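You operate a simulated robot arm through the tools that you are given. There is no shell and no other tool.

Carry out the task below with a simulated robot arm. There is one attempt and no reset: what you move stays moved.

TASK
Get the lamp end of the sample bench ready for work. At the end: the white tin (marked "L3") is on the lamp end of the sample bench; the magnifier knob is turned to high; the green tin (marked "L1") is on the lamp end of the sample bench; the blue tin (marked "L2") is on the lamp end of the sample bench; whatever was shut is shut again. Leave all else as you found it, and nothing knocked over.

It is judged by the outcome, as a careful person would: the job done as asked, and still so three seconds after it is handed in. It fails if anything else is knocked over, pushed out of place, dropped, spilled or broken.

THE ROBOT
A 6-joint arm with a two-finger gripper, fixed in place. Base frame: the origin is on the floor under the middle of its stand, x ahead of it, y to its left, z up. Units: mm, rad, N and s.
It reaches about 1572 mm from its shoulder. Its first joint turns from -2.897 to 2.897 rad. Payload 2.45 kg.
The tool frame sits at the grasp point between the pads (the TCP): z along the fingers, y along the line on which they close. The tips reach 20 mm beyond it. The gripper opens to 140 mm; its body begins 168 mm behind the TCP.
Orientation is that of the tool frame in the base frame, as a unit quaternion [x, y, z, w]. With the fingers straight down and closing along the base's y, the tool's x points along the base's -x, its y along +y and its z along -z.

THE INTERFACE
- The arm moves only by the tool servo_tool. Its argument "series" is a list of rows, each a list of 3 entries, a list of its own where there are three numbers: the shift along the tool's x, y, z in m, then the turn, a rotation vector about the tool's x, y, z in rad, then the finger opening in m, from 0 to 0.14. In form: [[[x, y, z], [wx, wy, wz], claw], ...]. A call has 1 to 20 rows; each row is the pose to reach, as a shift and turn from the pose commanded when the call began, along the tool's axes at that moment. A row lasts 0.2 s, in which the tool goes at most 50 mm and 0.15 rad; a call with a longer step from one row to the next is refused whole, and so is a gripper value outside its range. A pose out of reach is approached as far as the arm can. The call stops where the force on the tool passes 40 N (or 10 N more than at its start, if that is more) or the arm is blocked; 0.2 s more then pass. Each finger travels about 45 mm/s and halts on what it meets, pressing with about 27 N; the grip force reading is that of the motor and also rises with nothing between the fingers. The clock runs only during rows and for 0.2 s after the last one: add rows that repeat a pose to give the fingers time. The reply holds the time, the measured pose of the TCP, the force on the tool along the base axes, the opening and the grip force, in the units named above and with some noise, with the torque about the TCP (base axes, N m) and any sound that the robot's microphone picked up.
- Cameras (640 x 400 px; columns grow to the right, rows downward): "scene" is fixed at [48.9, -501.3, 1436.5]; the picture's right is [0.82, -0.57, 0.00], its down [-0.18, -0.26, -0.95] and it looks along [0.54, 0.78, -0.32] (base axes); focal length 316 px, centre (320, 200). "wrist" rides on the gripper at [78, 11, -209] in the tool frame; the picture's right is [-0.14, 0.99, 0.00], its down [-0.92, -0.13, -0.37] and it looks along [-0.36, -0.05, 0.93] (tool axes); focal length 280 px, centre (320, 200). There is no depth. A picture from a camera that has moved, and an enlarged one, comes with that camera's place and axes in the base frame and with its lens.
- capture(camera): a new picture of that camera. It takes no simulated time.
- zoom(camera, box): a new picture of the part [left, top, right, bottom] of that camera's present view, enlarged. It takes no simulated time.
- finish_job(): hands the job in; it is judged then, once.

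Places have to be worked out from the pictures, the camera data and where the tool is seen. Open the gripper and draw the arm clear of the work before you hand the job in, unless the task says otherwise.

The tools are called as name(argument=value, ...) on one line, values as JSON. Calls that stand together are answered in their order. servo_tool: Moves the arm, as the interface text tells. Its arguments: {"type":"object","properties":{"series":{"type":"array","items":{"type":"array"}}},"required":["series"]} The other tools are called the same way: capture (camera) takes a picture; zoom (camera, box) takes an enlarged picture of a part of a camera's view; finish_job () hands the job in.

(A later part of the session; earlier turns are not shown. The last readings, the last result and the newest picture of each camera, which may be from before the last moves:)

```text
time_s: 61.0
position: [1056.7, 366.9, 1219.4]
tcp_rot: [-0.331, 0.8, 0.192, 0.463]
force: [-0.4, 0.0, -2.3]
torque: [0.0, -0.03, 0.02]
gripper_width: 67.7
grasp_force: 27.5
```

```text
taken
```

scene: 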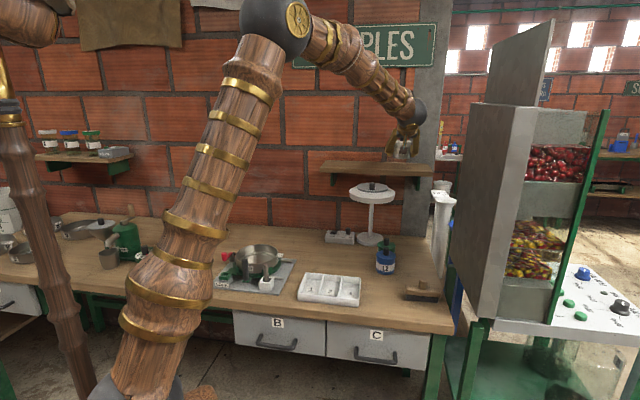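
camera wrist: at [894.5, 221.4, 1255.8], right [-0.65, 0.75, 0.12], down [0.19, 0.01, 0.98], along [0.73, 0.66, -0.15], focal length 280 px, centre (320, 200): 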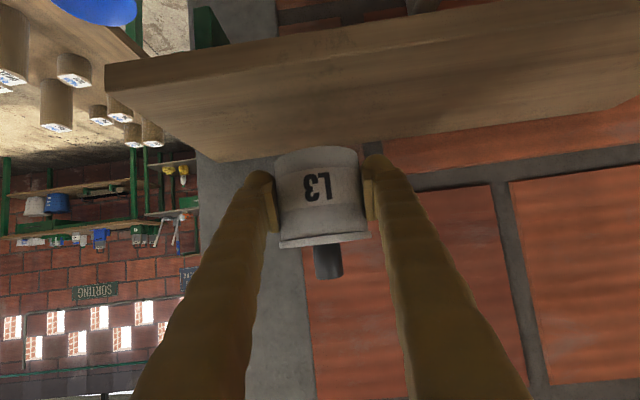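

L3 is up with lid seated, shelf now empty. Same route back: out from the wall, shift to the corridor line u≈440, and begin descending.

servo_tool(series=[[[0.016, 0, -0.0378], [0, 0, 0], 0.05], [[0.0319, 0, -0.0756], [0, 0, 0], 0.05], [[0.0522, 0, -0.1109], [0, 0, 0], 0.05], [[0.0725, 0, -0.1462], [0, 0, 0], 0.05], [[0.0928, 0, -0.1815], [0, 0, 0], 0.05], [[0.1131, 0, -0.2168], [0, 0, 0], 0.05], [[0.1334, 0.012, -0.2521], [0, 0, 0], 0.05], [[0.1537, 0.024, -0.2874], [0, 0, 0], 0.05], [[0.174, 0.037, -0.3227], [0, 0, 0], 0.05], [[0.1944, 0.049, -0.358], [0, 0, 0], 0.05], [[0.2274, 0.049, -0.339], [0, 0, 0], 0.05], [[0.2604, 0.049, -0.32], [0, 0, 0], 0.05], [[0.2934, 0.049, -0.301], [0, 0, 0], 0.05], [[0.3264, 0.049, -0.282], [0, 0, 0], 0.05], [[0.3594, 0.049, -0.263], [0, 0, 0], 0.05], [[0.3594, 0.049, -0.263], [0, 0, 0], 0.05]])

capture(camera="wrist")

capture(camera="scene")

```text
time_s: 64.4
position: [736.0, 113.2, 1039.1]
tcp_rot: [-0.332, 0.8, 0.192, 0.462]
force: [0.0, -0.5, -1.2]
torque: [0.01, -0.03, 0.01]
gripper_width: 67.7
grasp_force: 27.2
```

```text
taken
camera wrist: at [572.6, -33.1, 1074.2], right [-0.65, 0.75, 0.12], down [0.19, 0.01, 0.98], along [0.73, 0.66, -0.15], focal length 280 px, centre (320, 200)
```

wrist: 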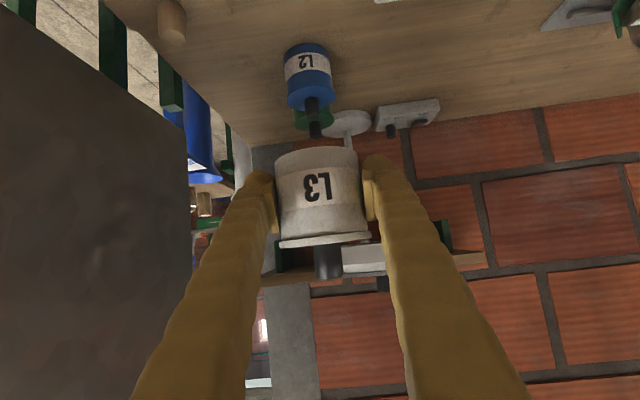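

```text
taken
```

scene: 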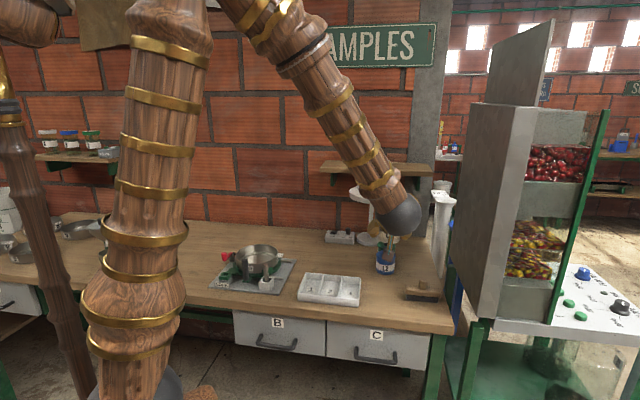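

L2 and L1 are in line ahead. Descend to z≈868, go forward 82 mm to n≈-682, then lower to about 8 mm above the bench.

servo_tool(series=[[[0.0297, 0, 0.0171], [0, 0, 0], 0.05], [[0.0593, 0, 0.0341], [0, 0, 0], 0.05], [[0.089, 0, 0.0512], [0, 0, 0], 0.05], [[0.1186, 0, 0.0683], [0, 0, 0], 0.05], [[0.1483, 0, 0.0854], [0, 0, 0], 0.05], [[0.1347, 0, 0.1091], [0, 0, 0], 0.05], [[0.121, 0, 0.1328], [0, 0, 0], 0.05], [[0.1074, 0, 0.1565], [0, 0, 0], 0.05], [[0.1204, 0, 0.164], [0, 0, 0], 0.05], [[0.1334, 0, 0.1715], [0, 0, 0], 0.05], [[0.1334, 0, 0.1715], [0, 0, 0], 0.05], [[0.1334, 0, 0.1715], [0, 0, 0], 0.05]])

capture(camera="wrist")

zoom(camera="scene", box=[320, 180, 460, 310])

```text
time_s: 67.0
position: [793.0, 171.8, 837.1]
tcp_rot: [-0.331, 0.8, 0.191, 0.463]
force: [-0.3, 0.6, -1.6]
torque: [-0.03, 0.01, 0.01]
gripper_width: 67.6
grasp_force: 26.7
```

```text
taken
camera wrist: at [630.0, 26.4, 872.9], right [-0.65, 0.75, 0.12], down [0.19, 0.01, 0.98], along [0.73, 0.66, -0.15], focal length 280 px, centre (320, 200)
```

wrist: 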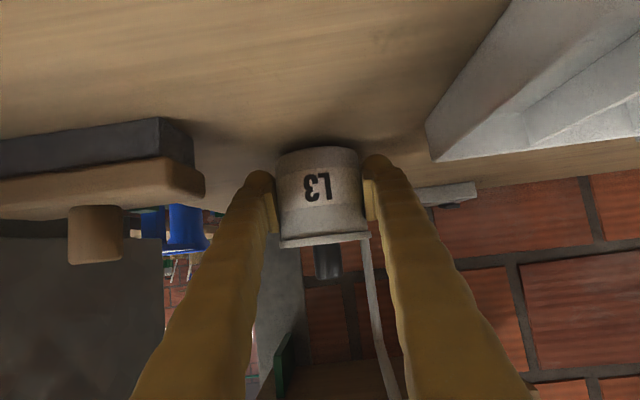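

```text
3.08 times, centred on (390, 245) of scene
camera zoom: at [48.9, -501.3, 1436.5], right [0.82, -0.57, 0.0], down [-0.18, -0.26, -0.95], along [0.54, 0.78, -0.32], focal length 974 px, centre (105, 62)
```

zoom: 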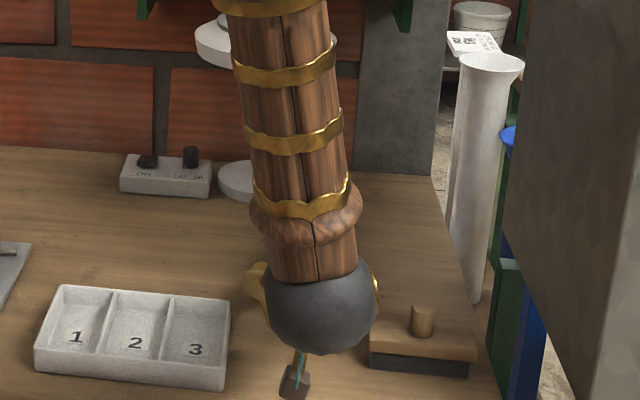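

L3 is at n≈-682, u≈439, between tray and brush. Lowering in small steps to contact.

servo_tool(series=[[[0.0026, 0, 0.0015], [0, 0, 0], 0.05], [[0.0052, 0, 0.003], [0, 0, 0], 0.05], [[0.0061, 0, 0.0035], [0, 0, 0], 0.05], [[0.0061, 0, 0.0035], [0, 0, 0], 0.05]])

```text
time_s: 68.0
position: [792.6, 172.1, 830.2]
tcp_rot: [-0.33, 0.8, 0.191, 0.463]
force: [0.2, 0.9, -1.2]
torque: [-0.01, 0.02, -0.03]
gripper_width: 67.9
grasp_force: 27.0
```

No contact yet at z=830.2; going 2 mm lower.

servo_tool(series=[[[0.0009, 0, 0.0005], [0, 0, 0], 0.05], [[0.0017, 0, 0.001], [0, 0, 0], 0.05], [[0.0017, 0, 0.001], [0, 0, 0], 0.05]])

```text
time_s: 68.8
position: [795.5, 172.3, 830.1]
tcp_rot: [-0.331, 0.799, 0.192, 0.463]
force: [-9.7, 3.0, 29.6]
torque: [0.23, -0.05, 0.03]
gripper_width: 67.7
grasp_force: 27.2
```

Contact, but with a sideways component of about 10 N. I'll look before doing anything else.

capture(camera="wrist")

zoom(camera="scene", box=[360, 240, 460, 320])

zoom(camera="wrist", box=[100, 100, 400, 280])

```text
taken
camera wrist: at [631.1, 26.2, 864.7], right [-0.65, 0.75, 0.12], down [0.19, 0.01, 0.98], along [0.73, 0.66, -0.14], focal length 280 px, centre (320, 200)
```

wrist: 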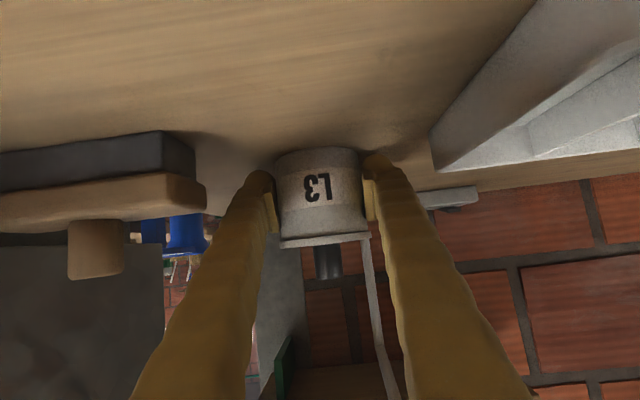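

```text
5.00 times, centred on (410, 280) of scene
camera zoom: at [48.9, -501.3, 1436.5], right [0.82, -0.57, 0.0], down [-0.18, -0.26, -0.95], along [0.54, 0.78, -0.32], focal length 1583 px, centre (-130, -200)
```

zoom: 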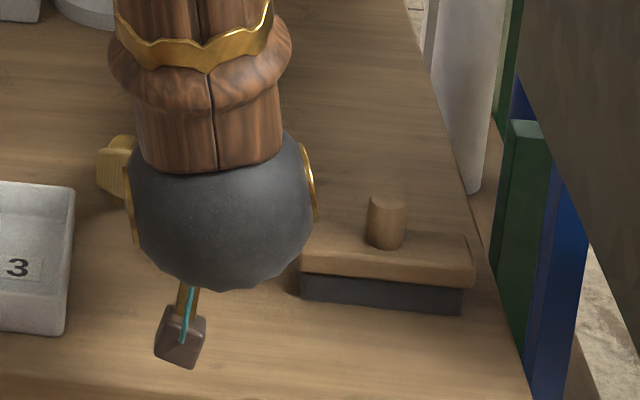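

```text
2.13 times, centred on (250, 190) of wrist
camera zoom: at [631.1, 26.2, 864.7], right [-0.65, 0.75, 0.12], down [0.19, 0.01, 0.98], along [0.73, 0.66, -0.14], focal length 598 px, centre (469, 221)
```

zoom: 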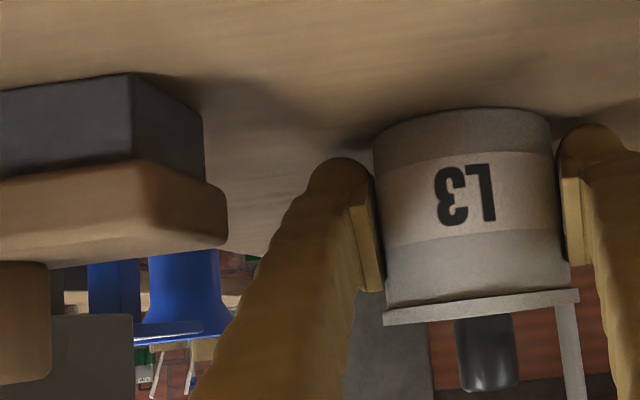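

The fingers are visibly clear of the brush and tray; the side force looks like friction under the tin while pressing. I'll raise 2 mm to unload and read again.

servo_tool(series=[[[-0.0009, 0, -0.0005], [0, 0, 0], 0.05], [[-0.0017, 0, -0.001], [0, 0, 0], 0.05], [[-0.0017, 0, -0.001], [0, 0, 0], 0.05]])

```text
time_s: 69.6
position: [793.4, 172.0, 829.5]
tcp_rot: [-0.33, 0.8, 0.191, 0.463]
force: [1.5, 1.0, 5.4]
torque: [0.06, -0.25, 0.02]
gripper_width: 67.8
grasp_force: 27.0
```

Unloaded to about 5 N with the tin resting on the bench. Opening to 76 mm.

servo_tool(series=[[[0, 0, 0], [0, 0, 0], 0.06], [[0, 0, 0], [0, 0, 0], 0.067], [[0, 0, 0], [0, 0, 0], 0.072], [[0, 0, 0], [0, 0, 0], 0.078], [[0, 0, 0], [0, 0, 0], 0.078]])

capture(camera="wrist")

```text
time_s: 70.8
position: [794.4, 173.5, 829.1]
tcp_rot: [-0.331, 0.8, 0.192, 0.462]
force: [-0.2, 0.5, 0.2]
torque: [-0.03, 0.0, 0.01]
gripper_width: 78.2
grasp_force: 0.0
```

```text
taken
camera wrist: at [631.1, 25.8, 865.7], right [-0.65, 0.75, 0.12], down [0.19, 0.01, 0.98], along [0.73, 0.66, -0.15], focal length 280 px, centre (320, 200)
```

wrist: 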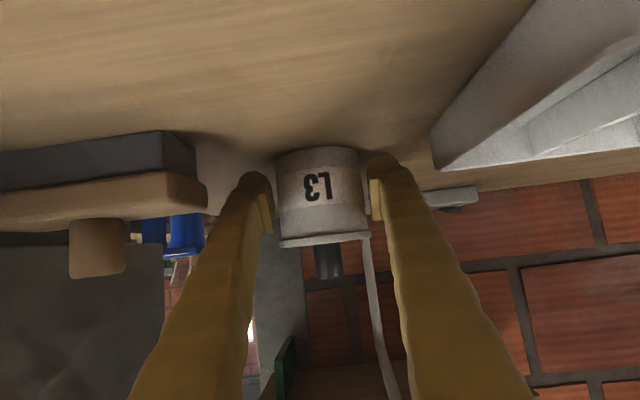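

L3 is released and standing. I'll retreat 160 mm along the fingers, then rise to z≈1000 in the open area.

servo_tool(series=[[[0, 0, -0.03], [0, 0, 0], 0.078], [[0, 0, -0.07], [0, 0, 0], 0.078], [[0, 0, -0.115], [0, 0, 0], 0.078], [[0, 0, -0.16], [0, 0, 0], 0.078], [[-0.03, 0, -0.1773], [0, 0, 0], 0.06], [[-0.06, 0, -0.1945], [0, 0, 0], 0.06], [[-0.09, 0, -0.2118], [0, 0, 0], 0.06], [[-0.09, 0, -0.2118], [0, 0, 0], 0.06]])

capture(camera="wrist")

capture(camera="scene")

```text
time_s: 72.6
position: [699.3, 68.7, 1015.0]
tcp_rot: [-0.331, 0.8, 0.191, 0.463]
force: [0.1, 0.3, 0.2]
torque: [-0.01, -0.01, -0.03]
gripper_width: 60.2
grasp_force: 0.0
```

```text
taken
camera wrist: at [535.6, -77.8, 1050.2], right [-0.65, 0.75, 0.12], down [0.19, 0.01, 0.98], along [0.73, 0.66, -0.15], focal length 280 px, centre (320, 200)
```

wrist: 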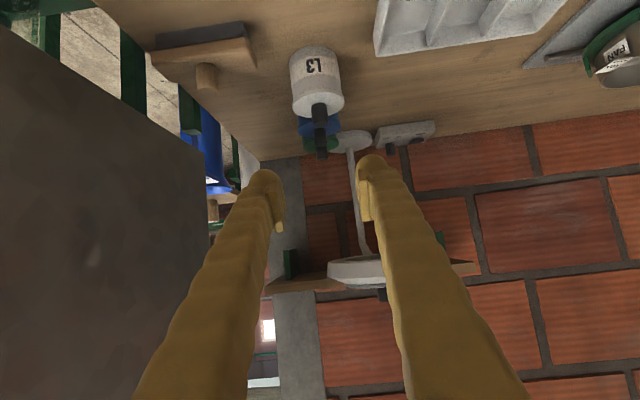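

```text
taken
```

scene: 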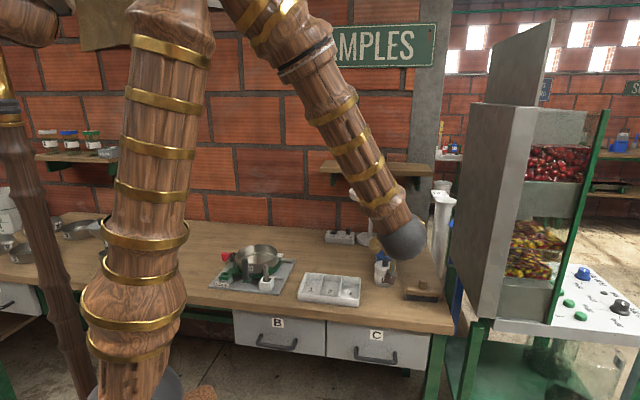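

All three tins stand in a row right of the lamp. Now the knob: I'll enlarge the scene view of the control box to read the pointer direction.

zoom(camera="scene", box=[322, 222, 362, 247])

zoom(camera="wrist", box=[360, 110, 450, 165])

```text
16.00 times, centred on (342, 234) of scene
camera zoom: at [48.9, -501.3, 1436.5], right [0.82, -0.57, 0.0], down [-0.18, -0.26, -0.95], along [0.54, 0.78, -0.32], focal length 5064 px, centre (-32, -352)
```

zoom: 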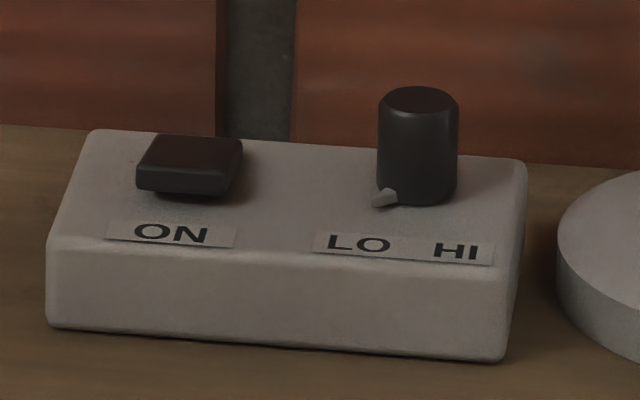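

```text
7.11 times, centred on (405, 138) of wrist
camera zoom: at [535.6, -77.8, 1050.2], right [-0.65, 0.75, 0.12], down [0.19, 0.01, 0.98], along [0.73, 0.66, -0.15], focal length 1994 px, centre (-284, 644)
```

zoom: 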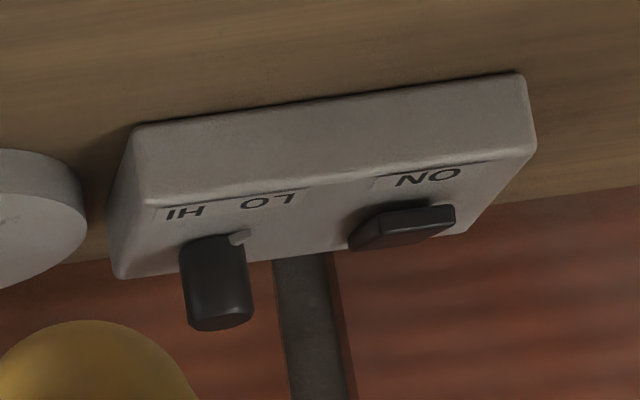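

The pointer sits about 40–45° left of straight-front (LO), so HI needs a turn of roughly 80–90° counter-clockwise seen from above. I'll move over the open bench left of the lamp and yaw the tool clockwise first, so the hand swings away from the lamp stem while turning.

servo_tool(series=[[[-0.0073, 0.0385, 0.0159], [0, 0, 0], 0.05], [[-0.0145, 0.0769, 0.0318], [0, 0, 0], 0.05], [[-0.0218, 0.1154, 0.0477], [0, 0, 0], 0.05], [[-0.029, 0.1538, 0.0636], [0, 0, 0], 0.05], [[-0.0363, 0.1923, 0.0795], [0, 0, 0], 0.05], [[-0.0435, 0.2307, 0.0954], [0, 0, 0], 0.05], [[-0.0508, 0.2692, 0.1113], [0, 0, 0], 0.05], [[-0.058, 0.3076, 0.1272], [0, 0, 0], 0.05], [[-0.0653, 0.3461, 0.1431], [0, 0, 0], 0.05], [[-0.0653, 0.3461, 0.1431], [0.121, 0, 0.0697], 0.05], [[-0.0653, 0.3461, 0.1431], [0.2421, 0, 0.1393], 0.05], [[-0.0653, 0.3461, 0.1431], [0.3631, 0, 0.209], 0.05], [[-0.0653, 0.3461, 0.1431], [0.4841, 0, 0.2786], 0.05], [[-0.0653, 0.3461, 0.1431], [0.6052, 0, 0.3483], 0.05], [[-0.0653, 0.3461, 0.1431], [0.6052, 0, 0.3483], 0.05]])

capture(camera="wrist")

capture(camera="scene")

```text
time_s: 75.8
position: [561.0, 429.2, 1001.5]
tcp_rot: [-0.331, 0.799, 0.192, 0.463]
force: [0.3, -1.1, -0.9]
torque: [0.0, -0.01, -0.01]
gripper_width: 49.8
grasp_force: 0.0
out of reach, approached as far as the arm can: row 6, 7, 8, 10, 11, 12, 13, 14, 15
```

```text
taken
camera wrist: at [398.7, 282.8, 1037.0], right [-0.65, 0.75, 0.12], down [0.19, 0.01, 0.98], along [0.73, 0.66, -0.15], focal length 280 px, centre (320, 200)
```

wrist: 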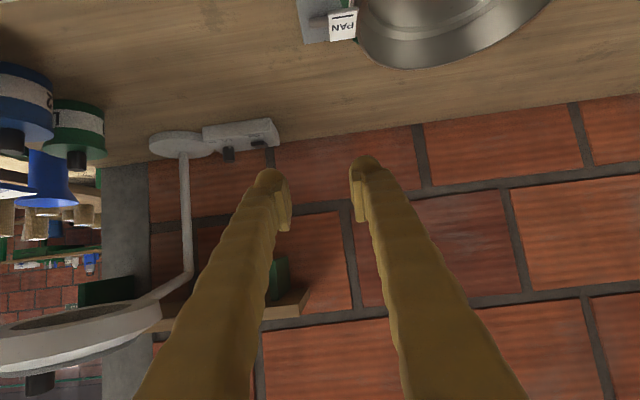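

```text
taken
```

scene: 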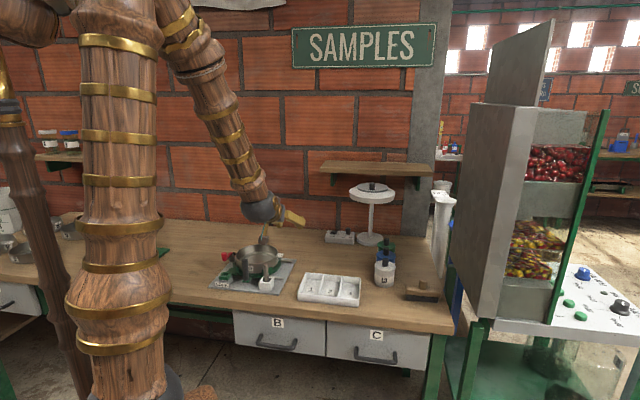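

The yaw at that spot was refused as out of reach; the tool is still at its old orientation at (561,429,1001). This view also shows the lamp stem rising vertically from its base before bending forward to the head. I'll issue a hold row to learn what pose is now the commanded one.

servo_tool(series=[[[0, 0, 0], [0, 0, 0], 0.05]])

```text
time_s: 76.2
position: [561.9, 429.8, 1001.4]
tcp_rot: [-0.332, 0.8, 0.192, 0.462]
force: [-0.3, 0.6, -0.4]
torque: [-0.04, 0.0, -0.02]
gripper_width: 49.8
grasp_force: 0.0
```

The commanded pose is the actual one. I'll move farther out toward the box (u≈230, n≈-850, z≈950) where the arm has more room, and then try a small clockwise yaw.

servo_tool(series=[[[-0.0059, -0.0273, 0.031], [0, 0, 0], 0.05], [[-0.0119, -0.0546, 0.062], [0, 0, 0], 0.05], [[-0.0178, -0.082, 0.093], [0, 0, 0], 0.05], [[-0.0238, -0.1093, 0.124], [0, 0, 0], 0.05], [[-0.0297, -0.1366, 0.155], [0, 0, 0], 0.05], [[-0.0297, -0.1366, 0.155], [0.121, 0, 0.0697], 0.05], [[-0.0297, -0.1366, 0.155], [0.2421, 0, 0.1393], 0.05], [[-0.0297, -0.1366, 0.155], [0.2421, 0, 0.1393], 0.05]])

capture(camera="wrist")

capture(camera="scene")

```text
time_s: 78.0
position: [763.9, 438.0, 948.1]
tcp_rot: [-0.277, 0.821, 0.161, 0.473]
force: [-0.1, -0.7, 0.0]
torque: [-0.04, -0.01, 0.02]
gripper_width: 50.0
grasp_force: 0.0
out of reach, approached as far as the arm can: row 7, 8
```

```text
taken
camera wrist: at [582.5, 314.7, 983.9], right [-0.55, 0.83, 0.12], down [0.19, -0.02, 0.98], along [0.82, 0.56, -0.15], focal length 280 px, centre (320, 200)
```

wrist: 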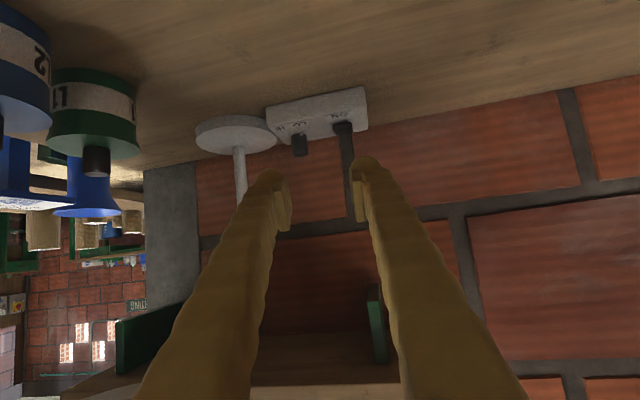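

```text
taken
```

scene: 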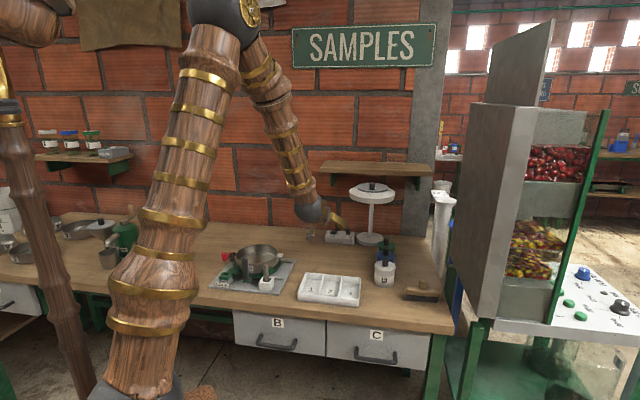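

The yaw works only down to about 10° beyond the arm's own heading, so a wrist joint limit blocks this side. I'll retreat to open space, bring the tool upright, yaw it the other way round (to about -40° heading) and tilt again, which puts the wrist on its other side. First the retreat and rise.

servo_tool(series=[[[0, 0, -0.04], [0, 0, 0], 0.05], [[0, 0, -0.08], [0, 0, 0], 0.05], [[0, 0, -0.12], [0, 0, 0], 0.05], [[0, 0, -0.16], [0, 0, 0], 0.05], [[0, 0, -0.2], [0, 0, 0], 0.05], [[-0.0142, -0.0265, -0.226], [0, 0, 0], 0.05], [[-0.0285, -0.053, -0.252], [0, 0, 0], 0.05], [[-0.0427, -0.0796, -0.278], [0, 0, 0], 0.05], [[-0.0569, -0.1061, -0.304], [0, 0, 0], 0.05], [[-0.0712, -0.1326, -0.33], [0, 0, 0], 0.05], [[-0.0854, -0.1591, -0.356], [0, 0, 0], 0.05], [[-0.0854, -0.1591, -0.356], [0, 0, 0], 0.05]])

capture(camera="scene")

```text
time_s: 80.6
position: [648.8, 148.4, 1199.3]
tcp_rot: [-0.276, 0.821, 0.162, 0.473]
force: [-0.4, 0.3, -0.4]
torque: [-0.01, 0.0, -0.02]
gripper_width: 49.8
grasp_force: 0.0
```

```text
taken
```

scene: 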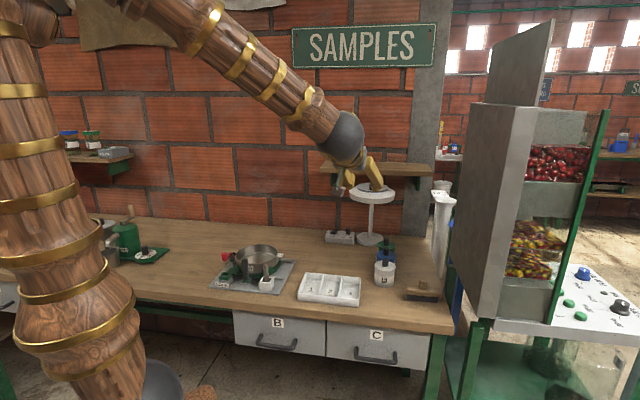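

In open space at (649,148,1199). Now un-tilting the tool to vertical in place.

servo_tool(series=[[[0, 0, 0], [0, 0.1, 0], 0.05], [[0, 0, 0], [0, 0.2, 0], 0.05], [[0, 0, 0], [0, 0.3, 0], 0.05], [[0, 0, 0], [0, 0.4, 0], 0.05], [[0, 0, 0], [0, 0.5, 0], 0.05], [[0, 0, 0], [0, 0.6, 0], 0.05], [[0, 0, 0], [0, 0.7, 0], 0.05], [[0, 0, 0], [0, 0.8, 0], 0.05], [[0, 0, 0], [0, 0.9, 0], 0.05], [[0, 0, 0], [0, 1.0, 0], 0.05], [[0, 0, 0], [0, 1.047, 0], 0.05], [[0, 0, 0], [0, 1.047, 0], 0.05]])

```text
time_s: 83.2
position: [649.3, 151.5, 1200.2]
tcp_rot: [-0.32, 0.947, 0.002, 0.0]
force: [-0.4, -0.5, 0.4]
torque: [0.03, -0.02, -0.02]
gripper_width: 49.9
grasp_force: 0.1
```

The tool is vertical, heading 37°. Now yaw about the tool axis by 77° to heading -40°.

servo_tool(series=[[[0, 0, 0], [0, 0, 0.135], 0.05], [[0, 0, 0], [0, 0, 0.27], 0.05], [[0, 0, 0], [0, 0, 0.405], 0.05], [[0, 0, 0], [0, 0, 0.54], 0.05], [[0, 0, 0], [0, 0, 0.675], 0.05], [[0, 0, 0], [0, 0, 0.81], 0.05], [[0, 0, 0], [0, 0, 0.945], 0.05], [[0, 0, 0], [0, 0, 1.08], 0.05], [[0, 0, 0], [0, 0, 1.215], 0.05], [[0, 0, 0], [0, 0, 1.35], 0.05], [[0, 0, 0], [0, 0, 1.35], 0.05]])

capture(camera="scene")

```text
time_s: 85.6
position: [649.8, 150.5, 1198.0]
tcp_rot: [0.343, 0.939, 0.001, -0.002]
force: [0.1, -0.5, 0.7]
torque: [0.02, 0.0, 0.0]
gripper_width: 49.8
grasp_force: 0.0
```

```text
taken
```

scene: 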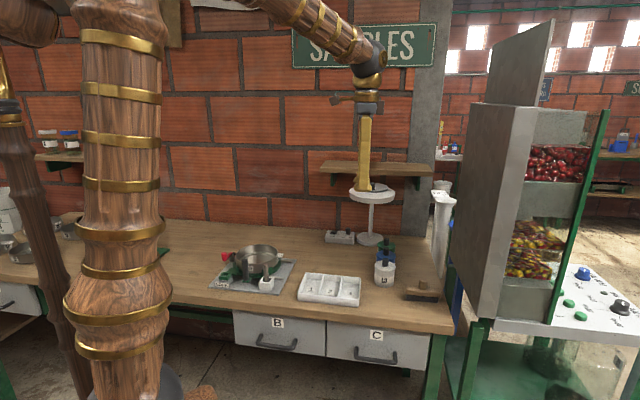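

Heading is now -40° with the tool vertical. Tilting 60° again in place (hand swings to the left).

servo_tool(series=[[[0, 0, 0], [0, -0.105, 0], 0.05], [[0, 0, 0], [0, -0.21, 0], 0.05], [[0, 0, 0], [0, -0.315, 0], 0.05], [[0, 0, 0], [0, -0.42, 0], 0.05], [[0, 0, 0], [0, -0.525, 0], 0.05], [[0, 0, 0], [0, -0.63, 0], 0.05], [[0, 0, 0], [0, -0.735, 0], 0.05], [[0, 0, 0], [0, -0.84, 0], 0.05], [[0, 0, 0], [0, -0.945, 0], 0.05], [[0, 0, 0], [0, -1.047, 0], 0.05], [[0, 0, 0], [0, -1.047, 0], 0.05]])

capture(camera="wrist")

capture(camera="scene")

```text
time_s: 88.0
position: [649.0, 151.3, 1198.3]
tcp_rot: [0.298, 0.814, -0.17, 0.469]
force: [-0.4, -0.5, 0.8]
torque: [0.03, -0.02, 0.0]
gripper_width: 49.9
grasp_force: 0.1
```

```text
taken
camera wrist: at [488.1, 302.2, 1235.2], right [0.69, 0.71, 0.12], down [0.03, -0.19, 0.98], along [0.72, -0.67, -0.15], focal length 280 px, centre (320, 200)
```

wrist: 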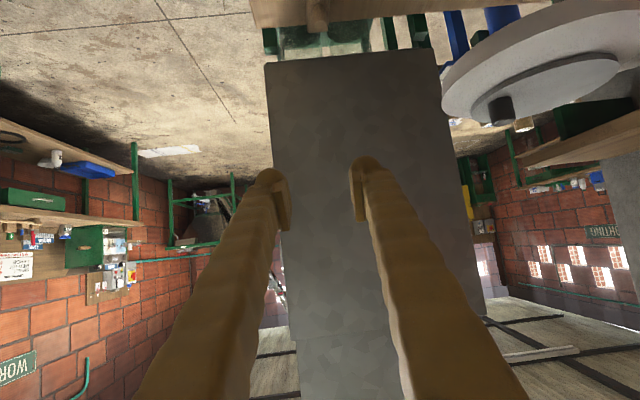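

```text
taken
```

scene: 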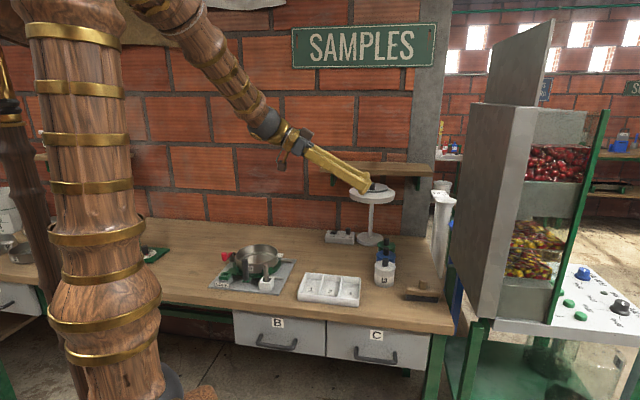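

That worked: heading -40°, tilt 60°. Now I'll carry the tool to the open bench area left of the box (about (643,559,960)).

servo_tool(series=[[[0.0284, 0.0256, -0.0092], [0, 0, 0], 0.05], [[0.0568, 0.0512, -0.0185], [0, 0, 0], 0.05], [[0.0852, 0.0769, -0.0277], [0, 0, 0], 0.05], [[0.1136, 0.1025, -0.0369], [0, 0, 0], 0.05], [[0.142, 0.1281, -0.0461], [0, 0, 0], 0.05], [[0.1704, 0.1537, -0.0554], [0, 0, 0], 0.05], [[0.1988, 0.1793, -0.0646], [0, 0, 0], 0.05], [[0.2272, 0.2049, -0.0738], [0, 0, 0], 0.05], [[0.2556, 0.2306, -0.083], [0, 0, 0], 0.05], [[0.284, 0.2562, -0.0923], [0, 0, 0], 0.05], [[0.3124, 0.2818, -0.1015], [0, 0, 0], 0.05], [[0.3408, 0.3074, -0.1107], [0, 0, 0], 0.05], [[0.3408, 0.3074, -0.1107], [0, 0, 0], 0.05]])

capture(camera="wrist")

capture(camera="scene")

```text
time_s: 90.8
position: [643.0, 559.2, 963.8]
tcp_rot: [0.297, 0.814, -0.171, 0.469]
force: [0.4, 0.3, 0.3]
torque: [0.01, -0.01, 0.03]
gripper_width: 49.7
grasp_force: 0.1
```

```text
taken
camera wrist: at [483.0, 710.1, 999.7], right [0.69, 0.71, 0.12], down [0.03, -0.19, 0.98], along [0.72, -0.67, -0.15], focal length 280 px, centre (320, 200)
```

wrist: 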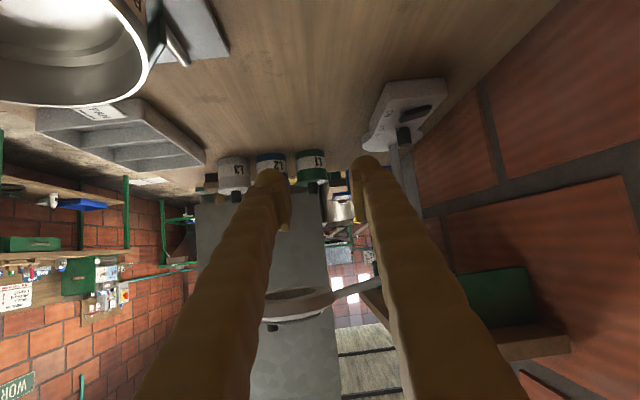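

```text
taken
```

scene: 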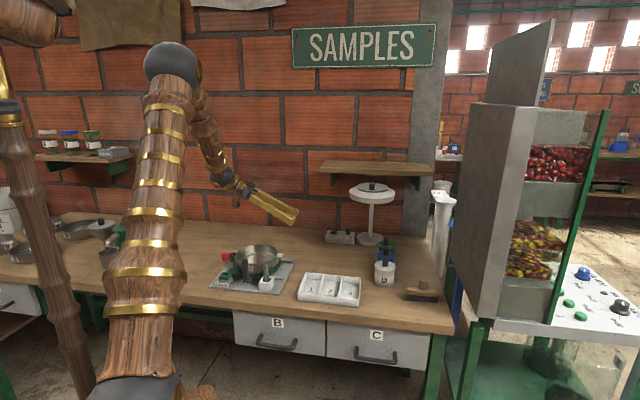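

The tool now looks along the bench from the left; box and knob are ahead. I'll enlarge to locate the knob in this view.

zoom(camera="wrist", box=[350, 70, 460, 160])

```text
4.44 times, centred on (405, 115) of wrist
camera zoom: at [483.0, 710.1, 999.7], right [0.69, 0.71, 0.12], down [0.03, -0.19, 0.98], along [0.72, -0.67, -0.15], focal length 1246 px, centre (-58, 578)
```

zoom: 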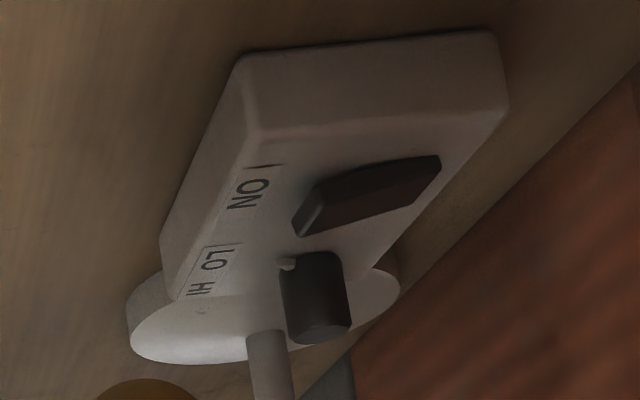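

Both views agree: the knob's top centre is at (909,516.5,855), its base at z≈829.5. I'll move to a point 130 mm back along the approach line from the grasp point.

servo_tool(series=[[[-0.004, 0.0278, 0.0251], [0, 0, 0], 0.046], [[-0.008, 0.0556, 0.0503], [0, 0, 0], 0.046], [[-0.0121, 0.0834, 0.0754], [0, 0, 0], 0.046], [[-0.0161, 0.1112, 0.1006], [0, 0, 0], 0.046], [[-0.0201, 0.139, 0.1257], [0, 0, 0], 0.046], [[-0.0201, 0.139, 0.1257], [0, 0, 0], 0.046], [[-0.0201, 0.139, 0.1257], [0, 0, 0], 0.046]])

capture(camera="wrist")

zoom(camera="scene", box=[280, 190, 400, 265])

```text
time_s: 92.4
position: [820.9, 588.0, 914.0]
tcp_rot: [0.298, 0.814, -0.171, 0.469]
force: [0.4, 0.7, 0.7]
torque: [-0.02, 0.02, 0.01]
gripper_width: 46.3
grasp_force: 0.1
```

```text
taken
camera wrist: at [660.3, 738.7, 951.6], right [0.69, 0.71, 0.12], down [0.03, -0.19, 0.98], along [0.72, -0.67, -0.15], focal length 280 px, centre (320, 200)
```

wrist: 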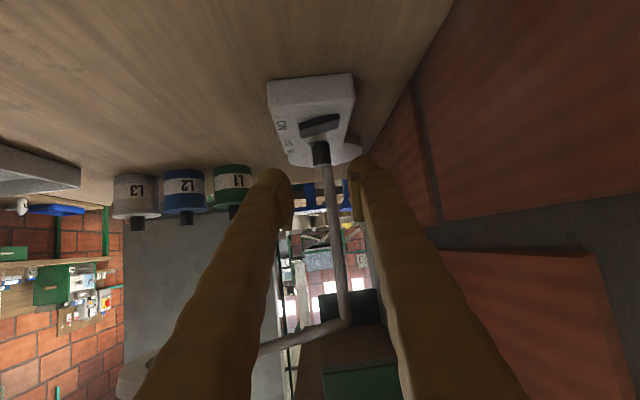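

```text
5.33 times, centred on (340, 228) of scene
camera zoom: at [48.9, -501.3, 1436.5], right [0.82, -0.57, 0.0], down [-0.18, -0.26, -0.95], along [0.54, 0.78, -0.32], focal length 1688 px, centre (213, 53)
```

zoom: 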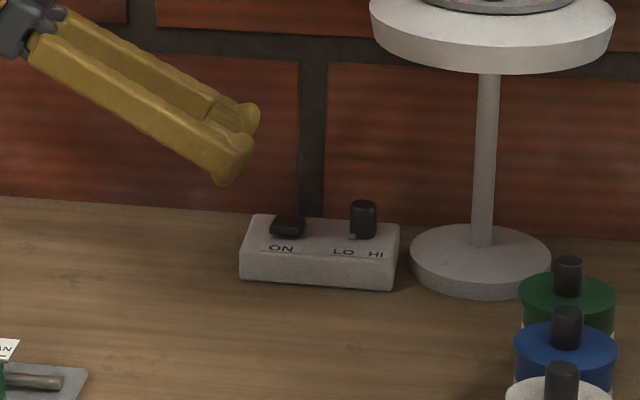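

The knob lies straight ahead between the fingers. Advancing 90 mm along the fingers with a small correction.

servo_tool(series=[[[-0.001, 0.001, 0.03], [0, 0, 0], 0.046], [[-0.002, 0.002, 0.06], [0, 0, 0], 0.046], [[-0.003, 0.002, 0.09], [0, 0, 0], 0.046], [[-0.003, 0.002, 0.09], [0, 0, 0], 0.046], [[-0.003, 0.002, 0.09], [0, 0, 0], 0.046]])

capture(camera="wrist")

zoom(camera="scene", box=[310, 205, 380, 250])

```text
time_s: 93.6
position: [881.2, 539.2, 870.6]
tcp_rot: [0.298, 0.814, -0.171, 0.468]
force: [0.6, 0.1, -0.4]
torque: [0.01, 0.01, 0.02]
gripper_width: 46.2
grasp_force: 0.1
```

```text
taken
camera wrist: at [720.2, 691.0, 907.0], right [0.69, 0.71, 0.12], down [0.03, -0.19, 0.98], along [0.72, -0.67, -0.15], focal length 280 px, centre (320, 200)
```

wrist: 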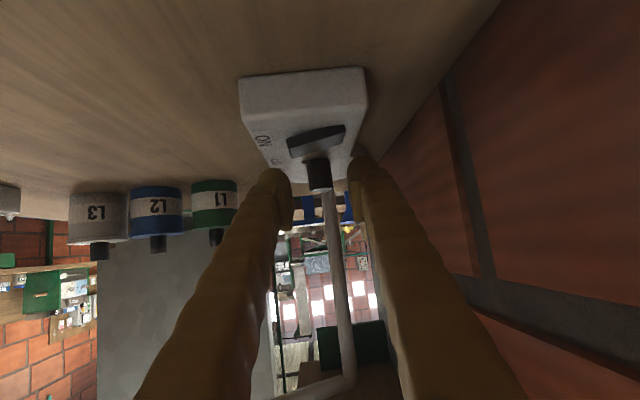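

```text
8.89 times, centred on (345, 228) of scene
camera zoom: at [48.9, -501.3, 1436.5], right [0.82, -0.57, 0.0], down [-0.18, -0.26, -0.95], along [0.54, 0.78, -0.32], focal length 2814 px, centre (98, -44)
```

zoom: 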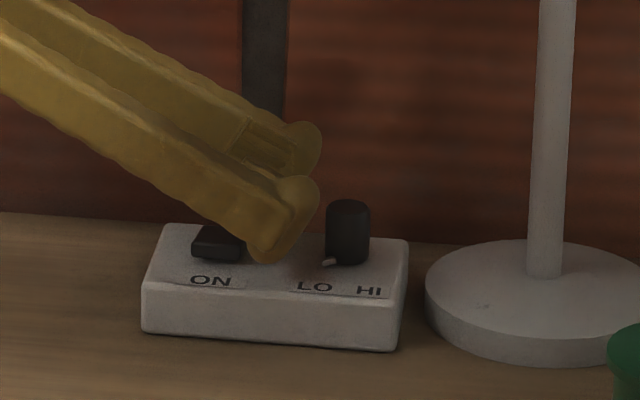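

Remaining offset to the grasp point is 40 mm along the fingers. Advancing, raising 3 mm to keep the tips above the box top.

servo_tool(series=[[[-0.0015, 0.0005, 0.0135], [0, 0, 0], 0.046], [[-0.003, 0.001, 0.027], [0, 0, 0], 0.046], [[-0.003, 0.001, 0.04], [0, 0, 0], 0.046], [[-0.003, 0.001, 0.04], [0, 0, 0], 0.046]])

zoom(camera="wrist", box=[220, 80, 420, 260])

zoom(camera="scene", box=[315, 210, 375, 250])

```text
time_s: 94.6
position: [912.0, 518.1, 855.4]
tcp_rot: [0.297, 0.815, -0.169, 0.468]
force: [0.2, 0.5, -0.3]
torque: [0.0, 0.01, 0.03]
gripper_width: 45.8
grasp_force: 0.2
```

```text
2.22 times, centred on (320, 170) of wrist
camera zoom: at [751.1, 668.8, 892.1], right [0.69, 0.71, 0.12], down [0.03, -0.19, 0.98], along [0.72, -0.67, -0.15], focal length 623 px, centre (320, 267)
```

zoom: 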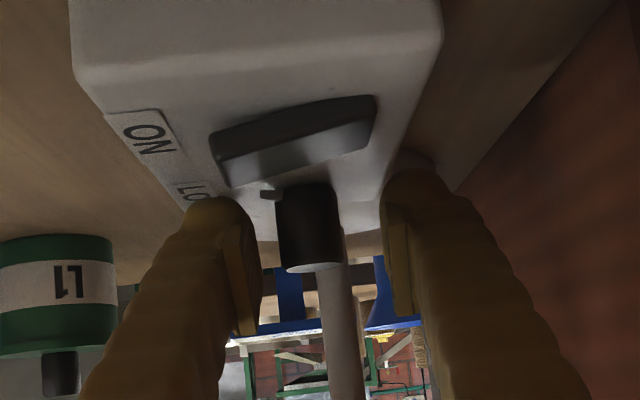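

```text
10.00 times, centred on (345, 230) of scene
camera zoom: at [48.9, -501.3, 1436.5], right [0.82, -0.57, 0.0], down [-0.18, -0.26, -0.95], along [0.54, 0.78, -0.32], focal length 3165 px, centre (70, -100)
```

zoom: 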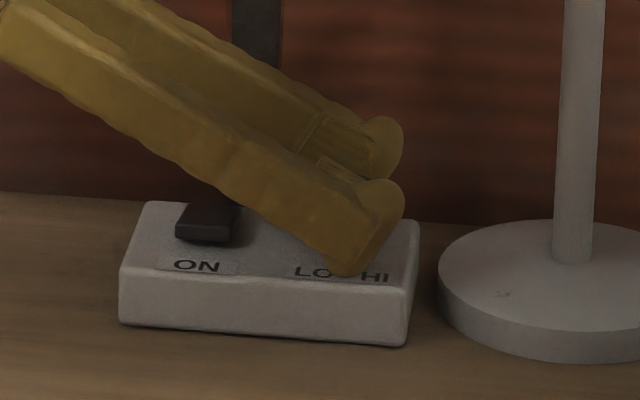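

The knob is between the pads, about 3–4 mm toward the room-side finger. I'll shift by 3 mm, lower 3 mm, and close gently on the knob.

servo_tool(series=[[[0.0013, -0.0018, 0.0005], [0, 0, 0], 0.046], [[0.0026, -0.0032, 0.0005], [0, 0, 0], 0.046], [[0.0026, -0.0032, 0.0005], [0, 0, 0], 0.046]])

zoom(camera="wrist", box=[220, 80, 420, 260])

zoom(camera="scene", box=[315, 210, 375, 250])

```text
time_s: 95.4
position: [910.9, 515.0, 854.6]
tcp_rot: [0.296, 0.814, -0.169, 0.47]
force: [8.0, 18.7, 25.1]
torque: [0.15, 0.04, -0.03]
gripper_width: 43.7
grasp_force: 0.1
```

```text
2.22 times, centred on (320, 170) of wrist
camera zoom: at [749.7, 666.0, 890.7], right [0.69, 0.71, 0.12], down [0.03, -0.19, 0.98], along [0.72, -0.67, -0.15], focal length 623 px, centre (320, 267)
```

zoom: 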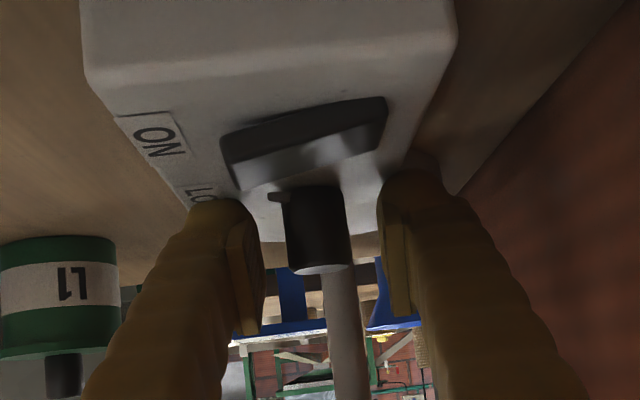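

```text
10.00 times, centred on (345, 230) of scene
camera zoom: at [48.9, -501.3, 1436.5], right [0.82, -0.57, 0.0], down [-0.18, -0.26, -0.95], along [0.54, 0.78, -0.32], focal length 3165 px, centre (70, -100)
```

zoom: 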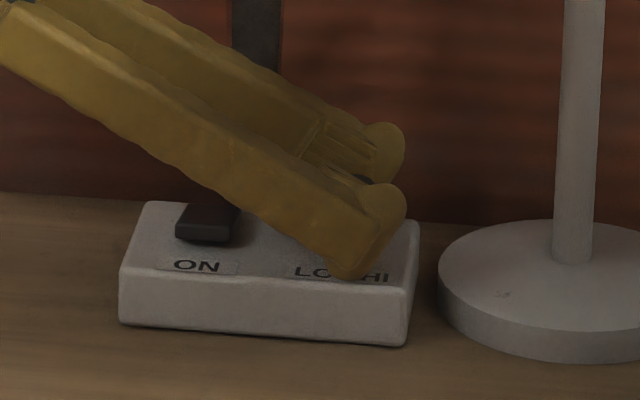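

The fingertips touched the box top (25 N up), so the tips reach about 25 mm below the TCP. Raising straight up 7 mm at once to unload.

servo_tool(series=[[[-0.0035, 0, -0.002], [0, 0, 0], 0.046], [[-0.0061, 0, -0.0035], [0, 0, 0], 0.046], [[-0.0061, 0, -0.0035], [0, 0, 0], 0.046]])

zoom(camera="scene", box=[315, 210, 375, 250])

zoom(camera="wrist", box=[220, 80, 420, 260])

```text
time_s: 96.2
position: [910.9, 514.0, 858.3]
tcp_rot: [0.297, 0.814, -0.171, 0.469]
force: [-0.2, -0.8, 0.1]
torque: [-0.03, -0.01, 0.02]
gripper_width: 46.2
grasp_force: 0.1
```

```text
10.00 times, centred on (345, 230) of scene
camera zoom: at [48.9, -501.3, 1436.5], right [0.82, -0.57, 0.0], down [-0.18, -0.26, -0.95], along [0.54, 0.78, -0.32], focal length 3165 px, centre (70, -100)
```

zoom: 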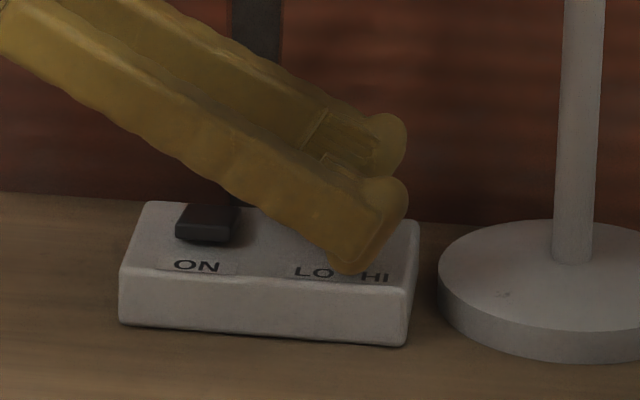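

```text
2.22 times, centred on (320, 170) of wrist
camera zoom: at [749.8, 664.9, 895.4], right [0.69, 0.71, 0.12], down [0.03, -0.19, 0.98], along [0.72, -0.67, -0.15], focal length 623 px, centre (320, 267)
```

zoom: 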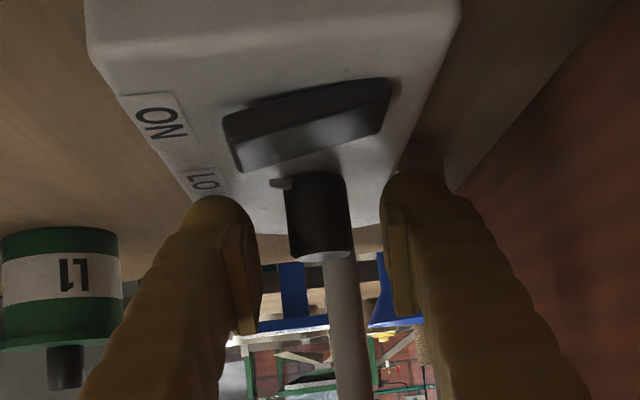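

Force is gone and the box hasn't moved. I'll move back 9 mm horizontally so the knob sits nearer the pad tips, then close on it.

servo_tool(series=[[[0.0024, 0, -0.0041], [0, 0, 0], 0.046], [[0.0046, 0, -0.0079], [0, 0, 0], 0.046], [[0.0046, 0, -0.0079], [0, 0, 0], 0.046]])

zoom(camera="wrist", box=[220, 80, 420, 260])

```text
time_s: 97.0
position: [903.9, 520.8, 859.3]
tcp_rot: [0.297, 0.814, -0.17, 0.469]
force: [-0.7, -0.4, 0.1]
torque: [0.0, 0.0, 0.04]
gripper_width: 45.9
grasp_force: 0.0
```

```text
2.22 times, centred on (320, 170) of wrist
camera zoom: at [743.2, 671.4, 896.1], right [0.69, 0.71, 0.12], down [0.03, -0.19, 0.98], along [0.72, -0.67, -0.15], focal length 623 px, centre (320, 267)
```

zoom: 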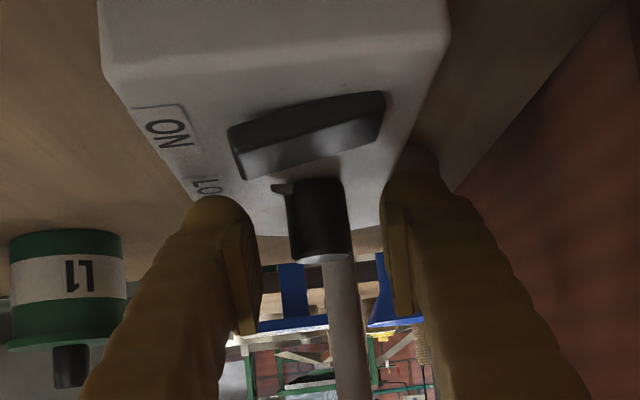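

The knob is centred between the pads. Closing on it.

servo_tool(series=[[[0, 0, 0], [0, 0, 0], 0.035], [[0, 0, 0], [0, 0, 0], 0.025], [[0, 0, 0], [0, 0, 0], 0.015], [[0, 0, 0], [0, 0, 0], 0.01], [[0, 0, 0], [0, 0, 0], 0.01]])

zoom(camera="wrist", box=[220, 80, 420, 260])

zoom(camera="scene", box=[315, 210, 375, 250])

```text
time_s: 98.2
position: [905.4, 520.0, 859.8]
tcp_rot: [0.297, 0.814, -0.17, 0.468]
force: [6.3, 4.9, -1.6]
torque: [0.11, -0.13, 0.05]
gripper_width: 21.6
grasp_force: 45.1
```

```text
2.22 times, centred on (320, 170) of wrist
camera zoom: at [743.3, 671.5, 896.1], right [0.69, 0.71, 0.12], down [0.03, -0.19, 0.98], along [0.72, -0.67, -0.15], focal length 623 px, centre (320, 267)
```

zoom: 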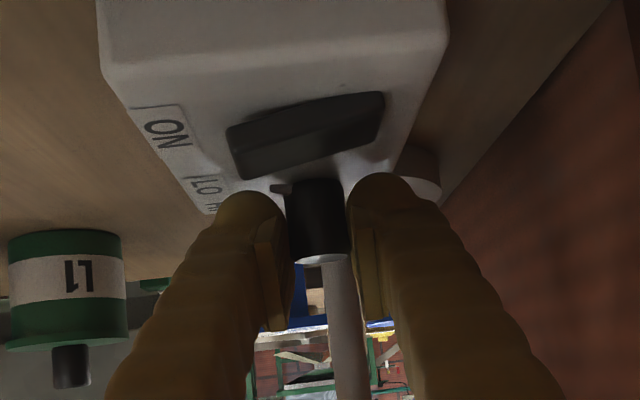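

```text
10.00 times, centred on (345, 230) of scene
camera zoom: at [48.9, -501.3, 1436.5], right [0.82, -0.57, 0.0], down [-0.18, -0.26, -0.95], along [0.54, 0.78, -0.32], focal length 3165 px, centre (70, -100)
```

zoom: 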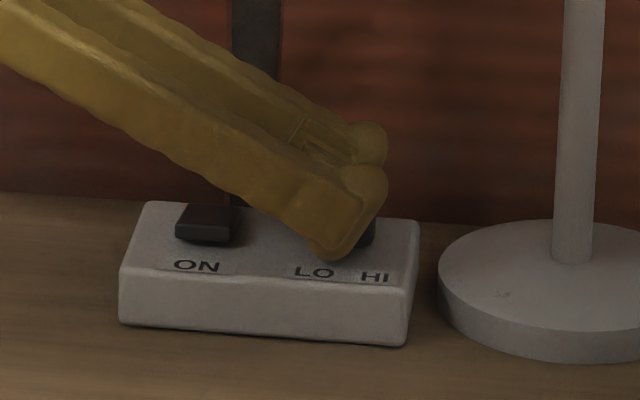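

Gripped the knob (21.6 mm). Now rotating counter-clockwise (seen from above) about the knob axis, first 0.4 rad, watching torque and the pointer.

servo_tool(series=[[[0.0, -0.0006, 0.0], [-0.0865, 0, -0.0503], 0.01], [[-0.0001, -0.0013, 0.0001], [-0.173, 0, -0.1006], 0.01], [[-0.0001, -0.0019, 0.0003], [-0.2595, 0, -0.1509], 0.01], [[-0.0003, -0.0025, 0.0004], [-0.346, 0, -0.2012], 0.01], [[-0.0003, -0.0025, 0.0004], [-0.346, 0, -0.2012], 0.01]])

zoom(camera="wrist", box=[220, 80, 420, 260])

zoom(camera="scene", box=[315, 210, 375, 250])

```text
time_s: 99.4
position: [902.5, 517.7, 860.3]
tcp_rot: [0.129, 0.857, -0.074, 0.493]
force: [-20.3, 3.3, 8.4]
torque: [0.15, 0.06, -0.06]
gripper_width: 21.5
grasp_force: 44.8
```

```text
2.22 times, centred on (320, 170) of wrist
camera zoom: at [695.9, 593.8, 895.9], right [0.36, 0.93, 0.12], down [0.1, -0.17, 0.98], along [0.93, -0.34, -0.15], focal length 623 px, centre (320, 267)
```

zoom: 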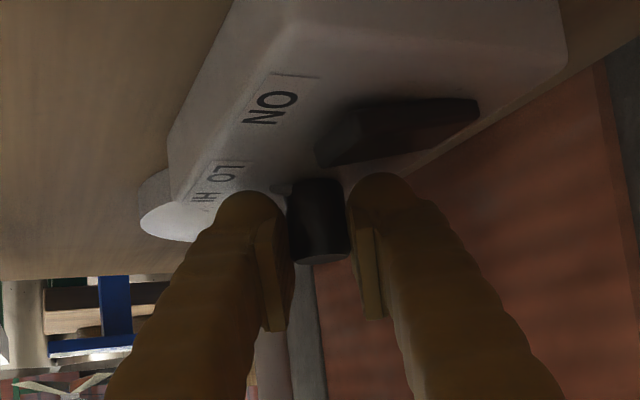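

```text
10.00 times, centred on (345, 230) of scene
camera zoom: at [48.9, -501.3, 1436.5], right [0.82, -0.57, 0.0], down [-0.18, -0.26, -0.95], along [0.54, 0.78, -0.32], focal length 3165 px, centre (70, -100)
```

zoom: 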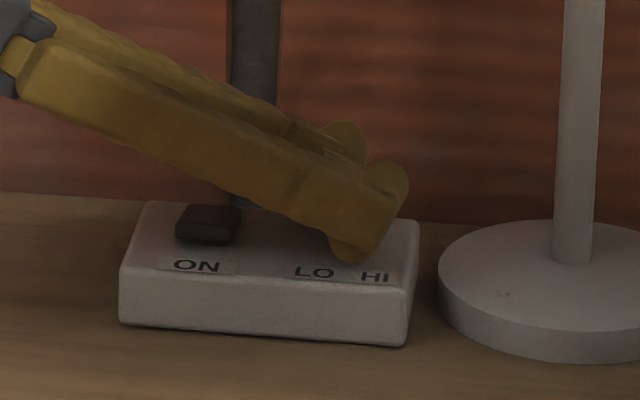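

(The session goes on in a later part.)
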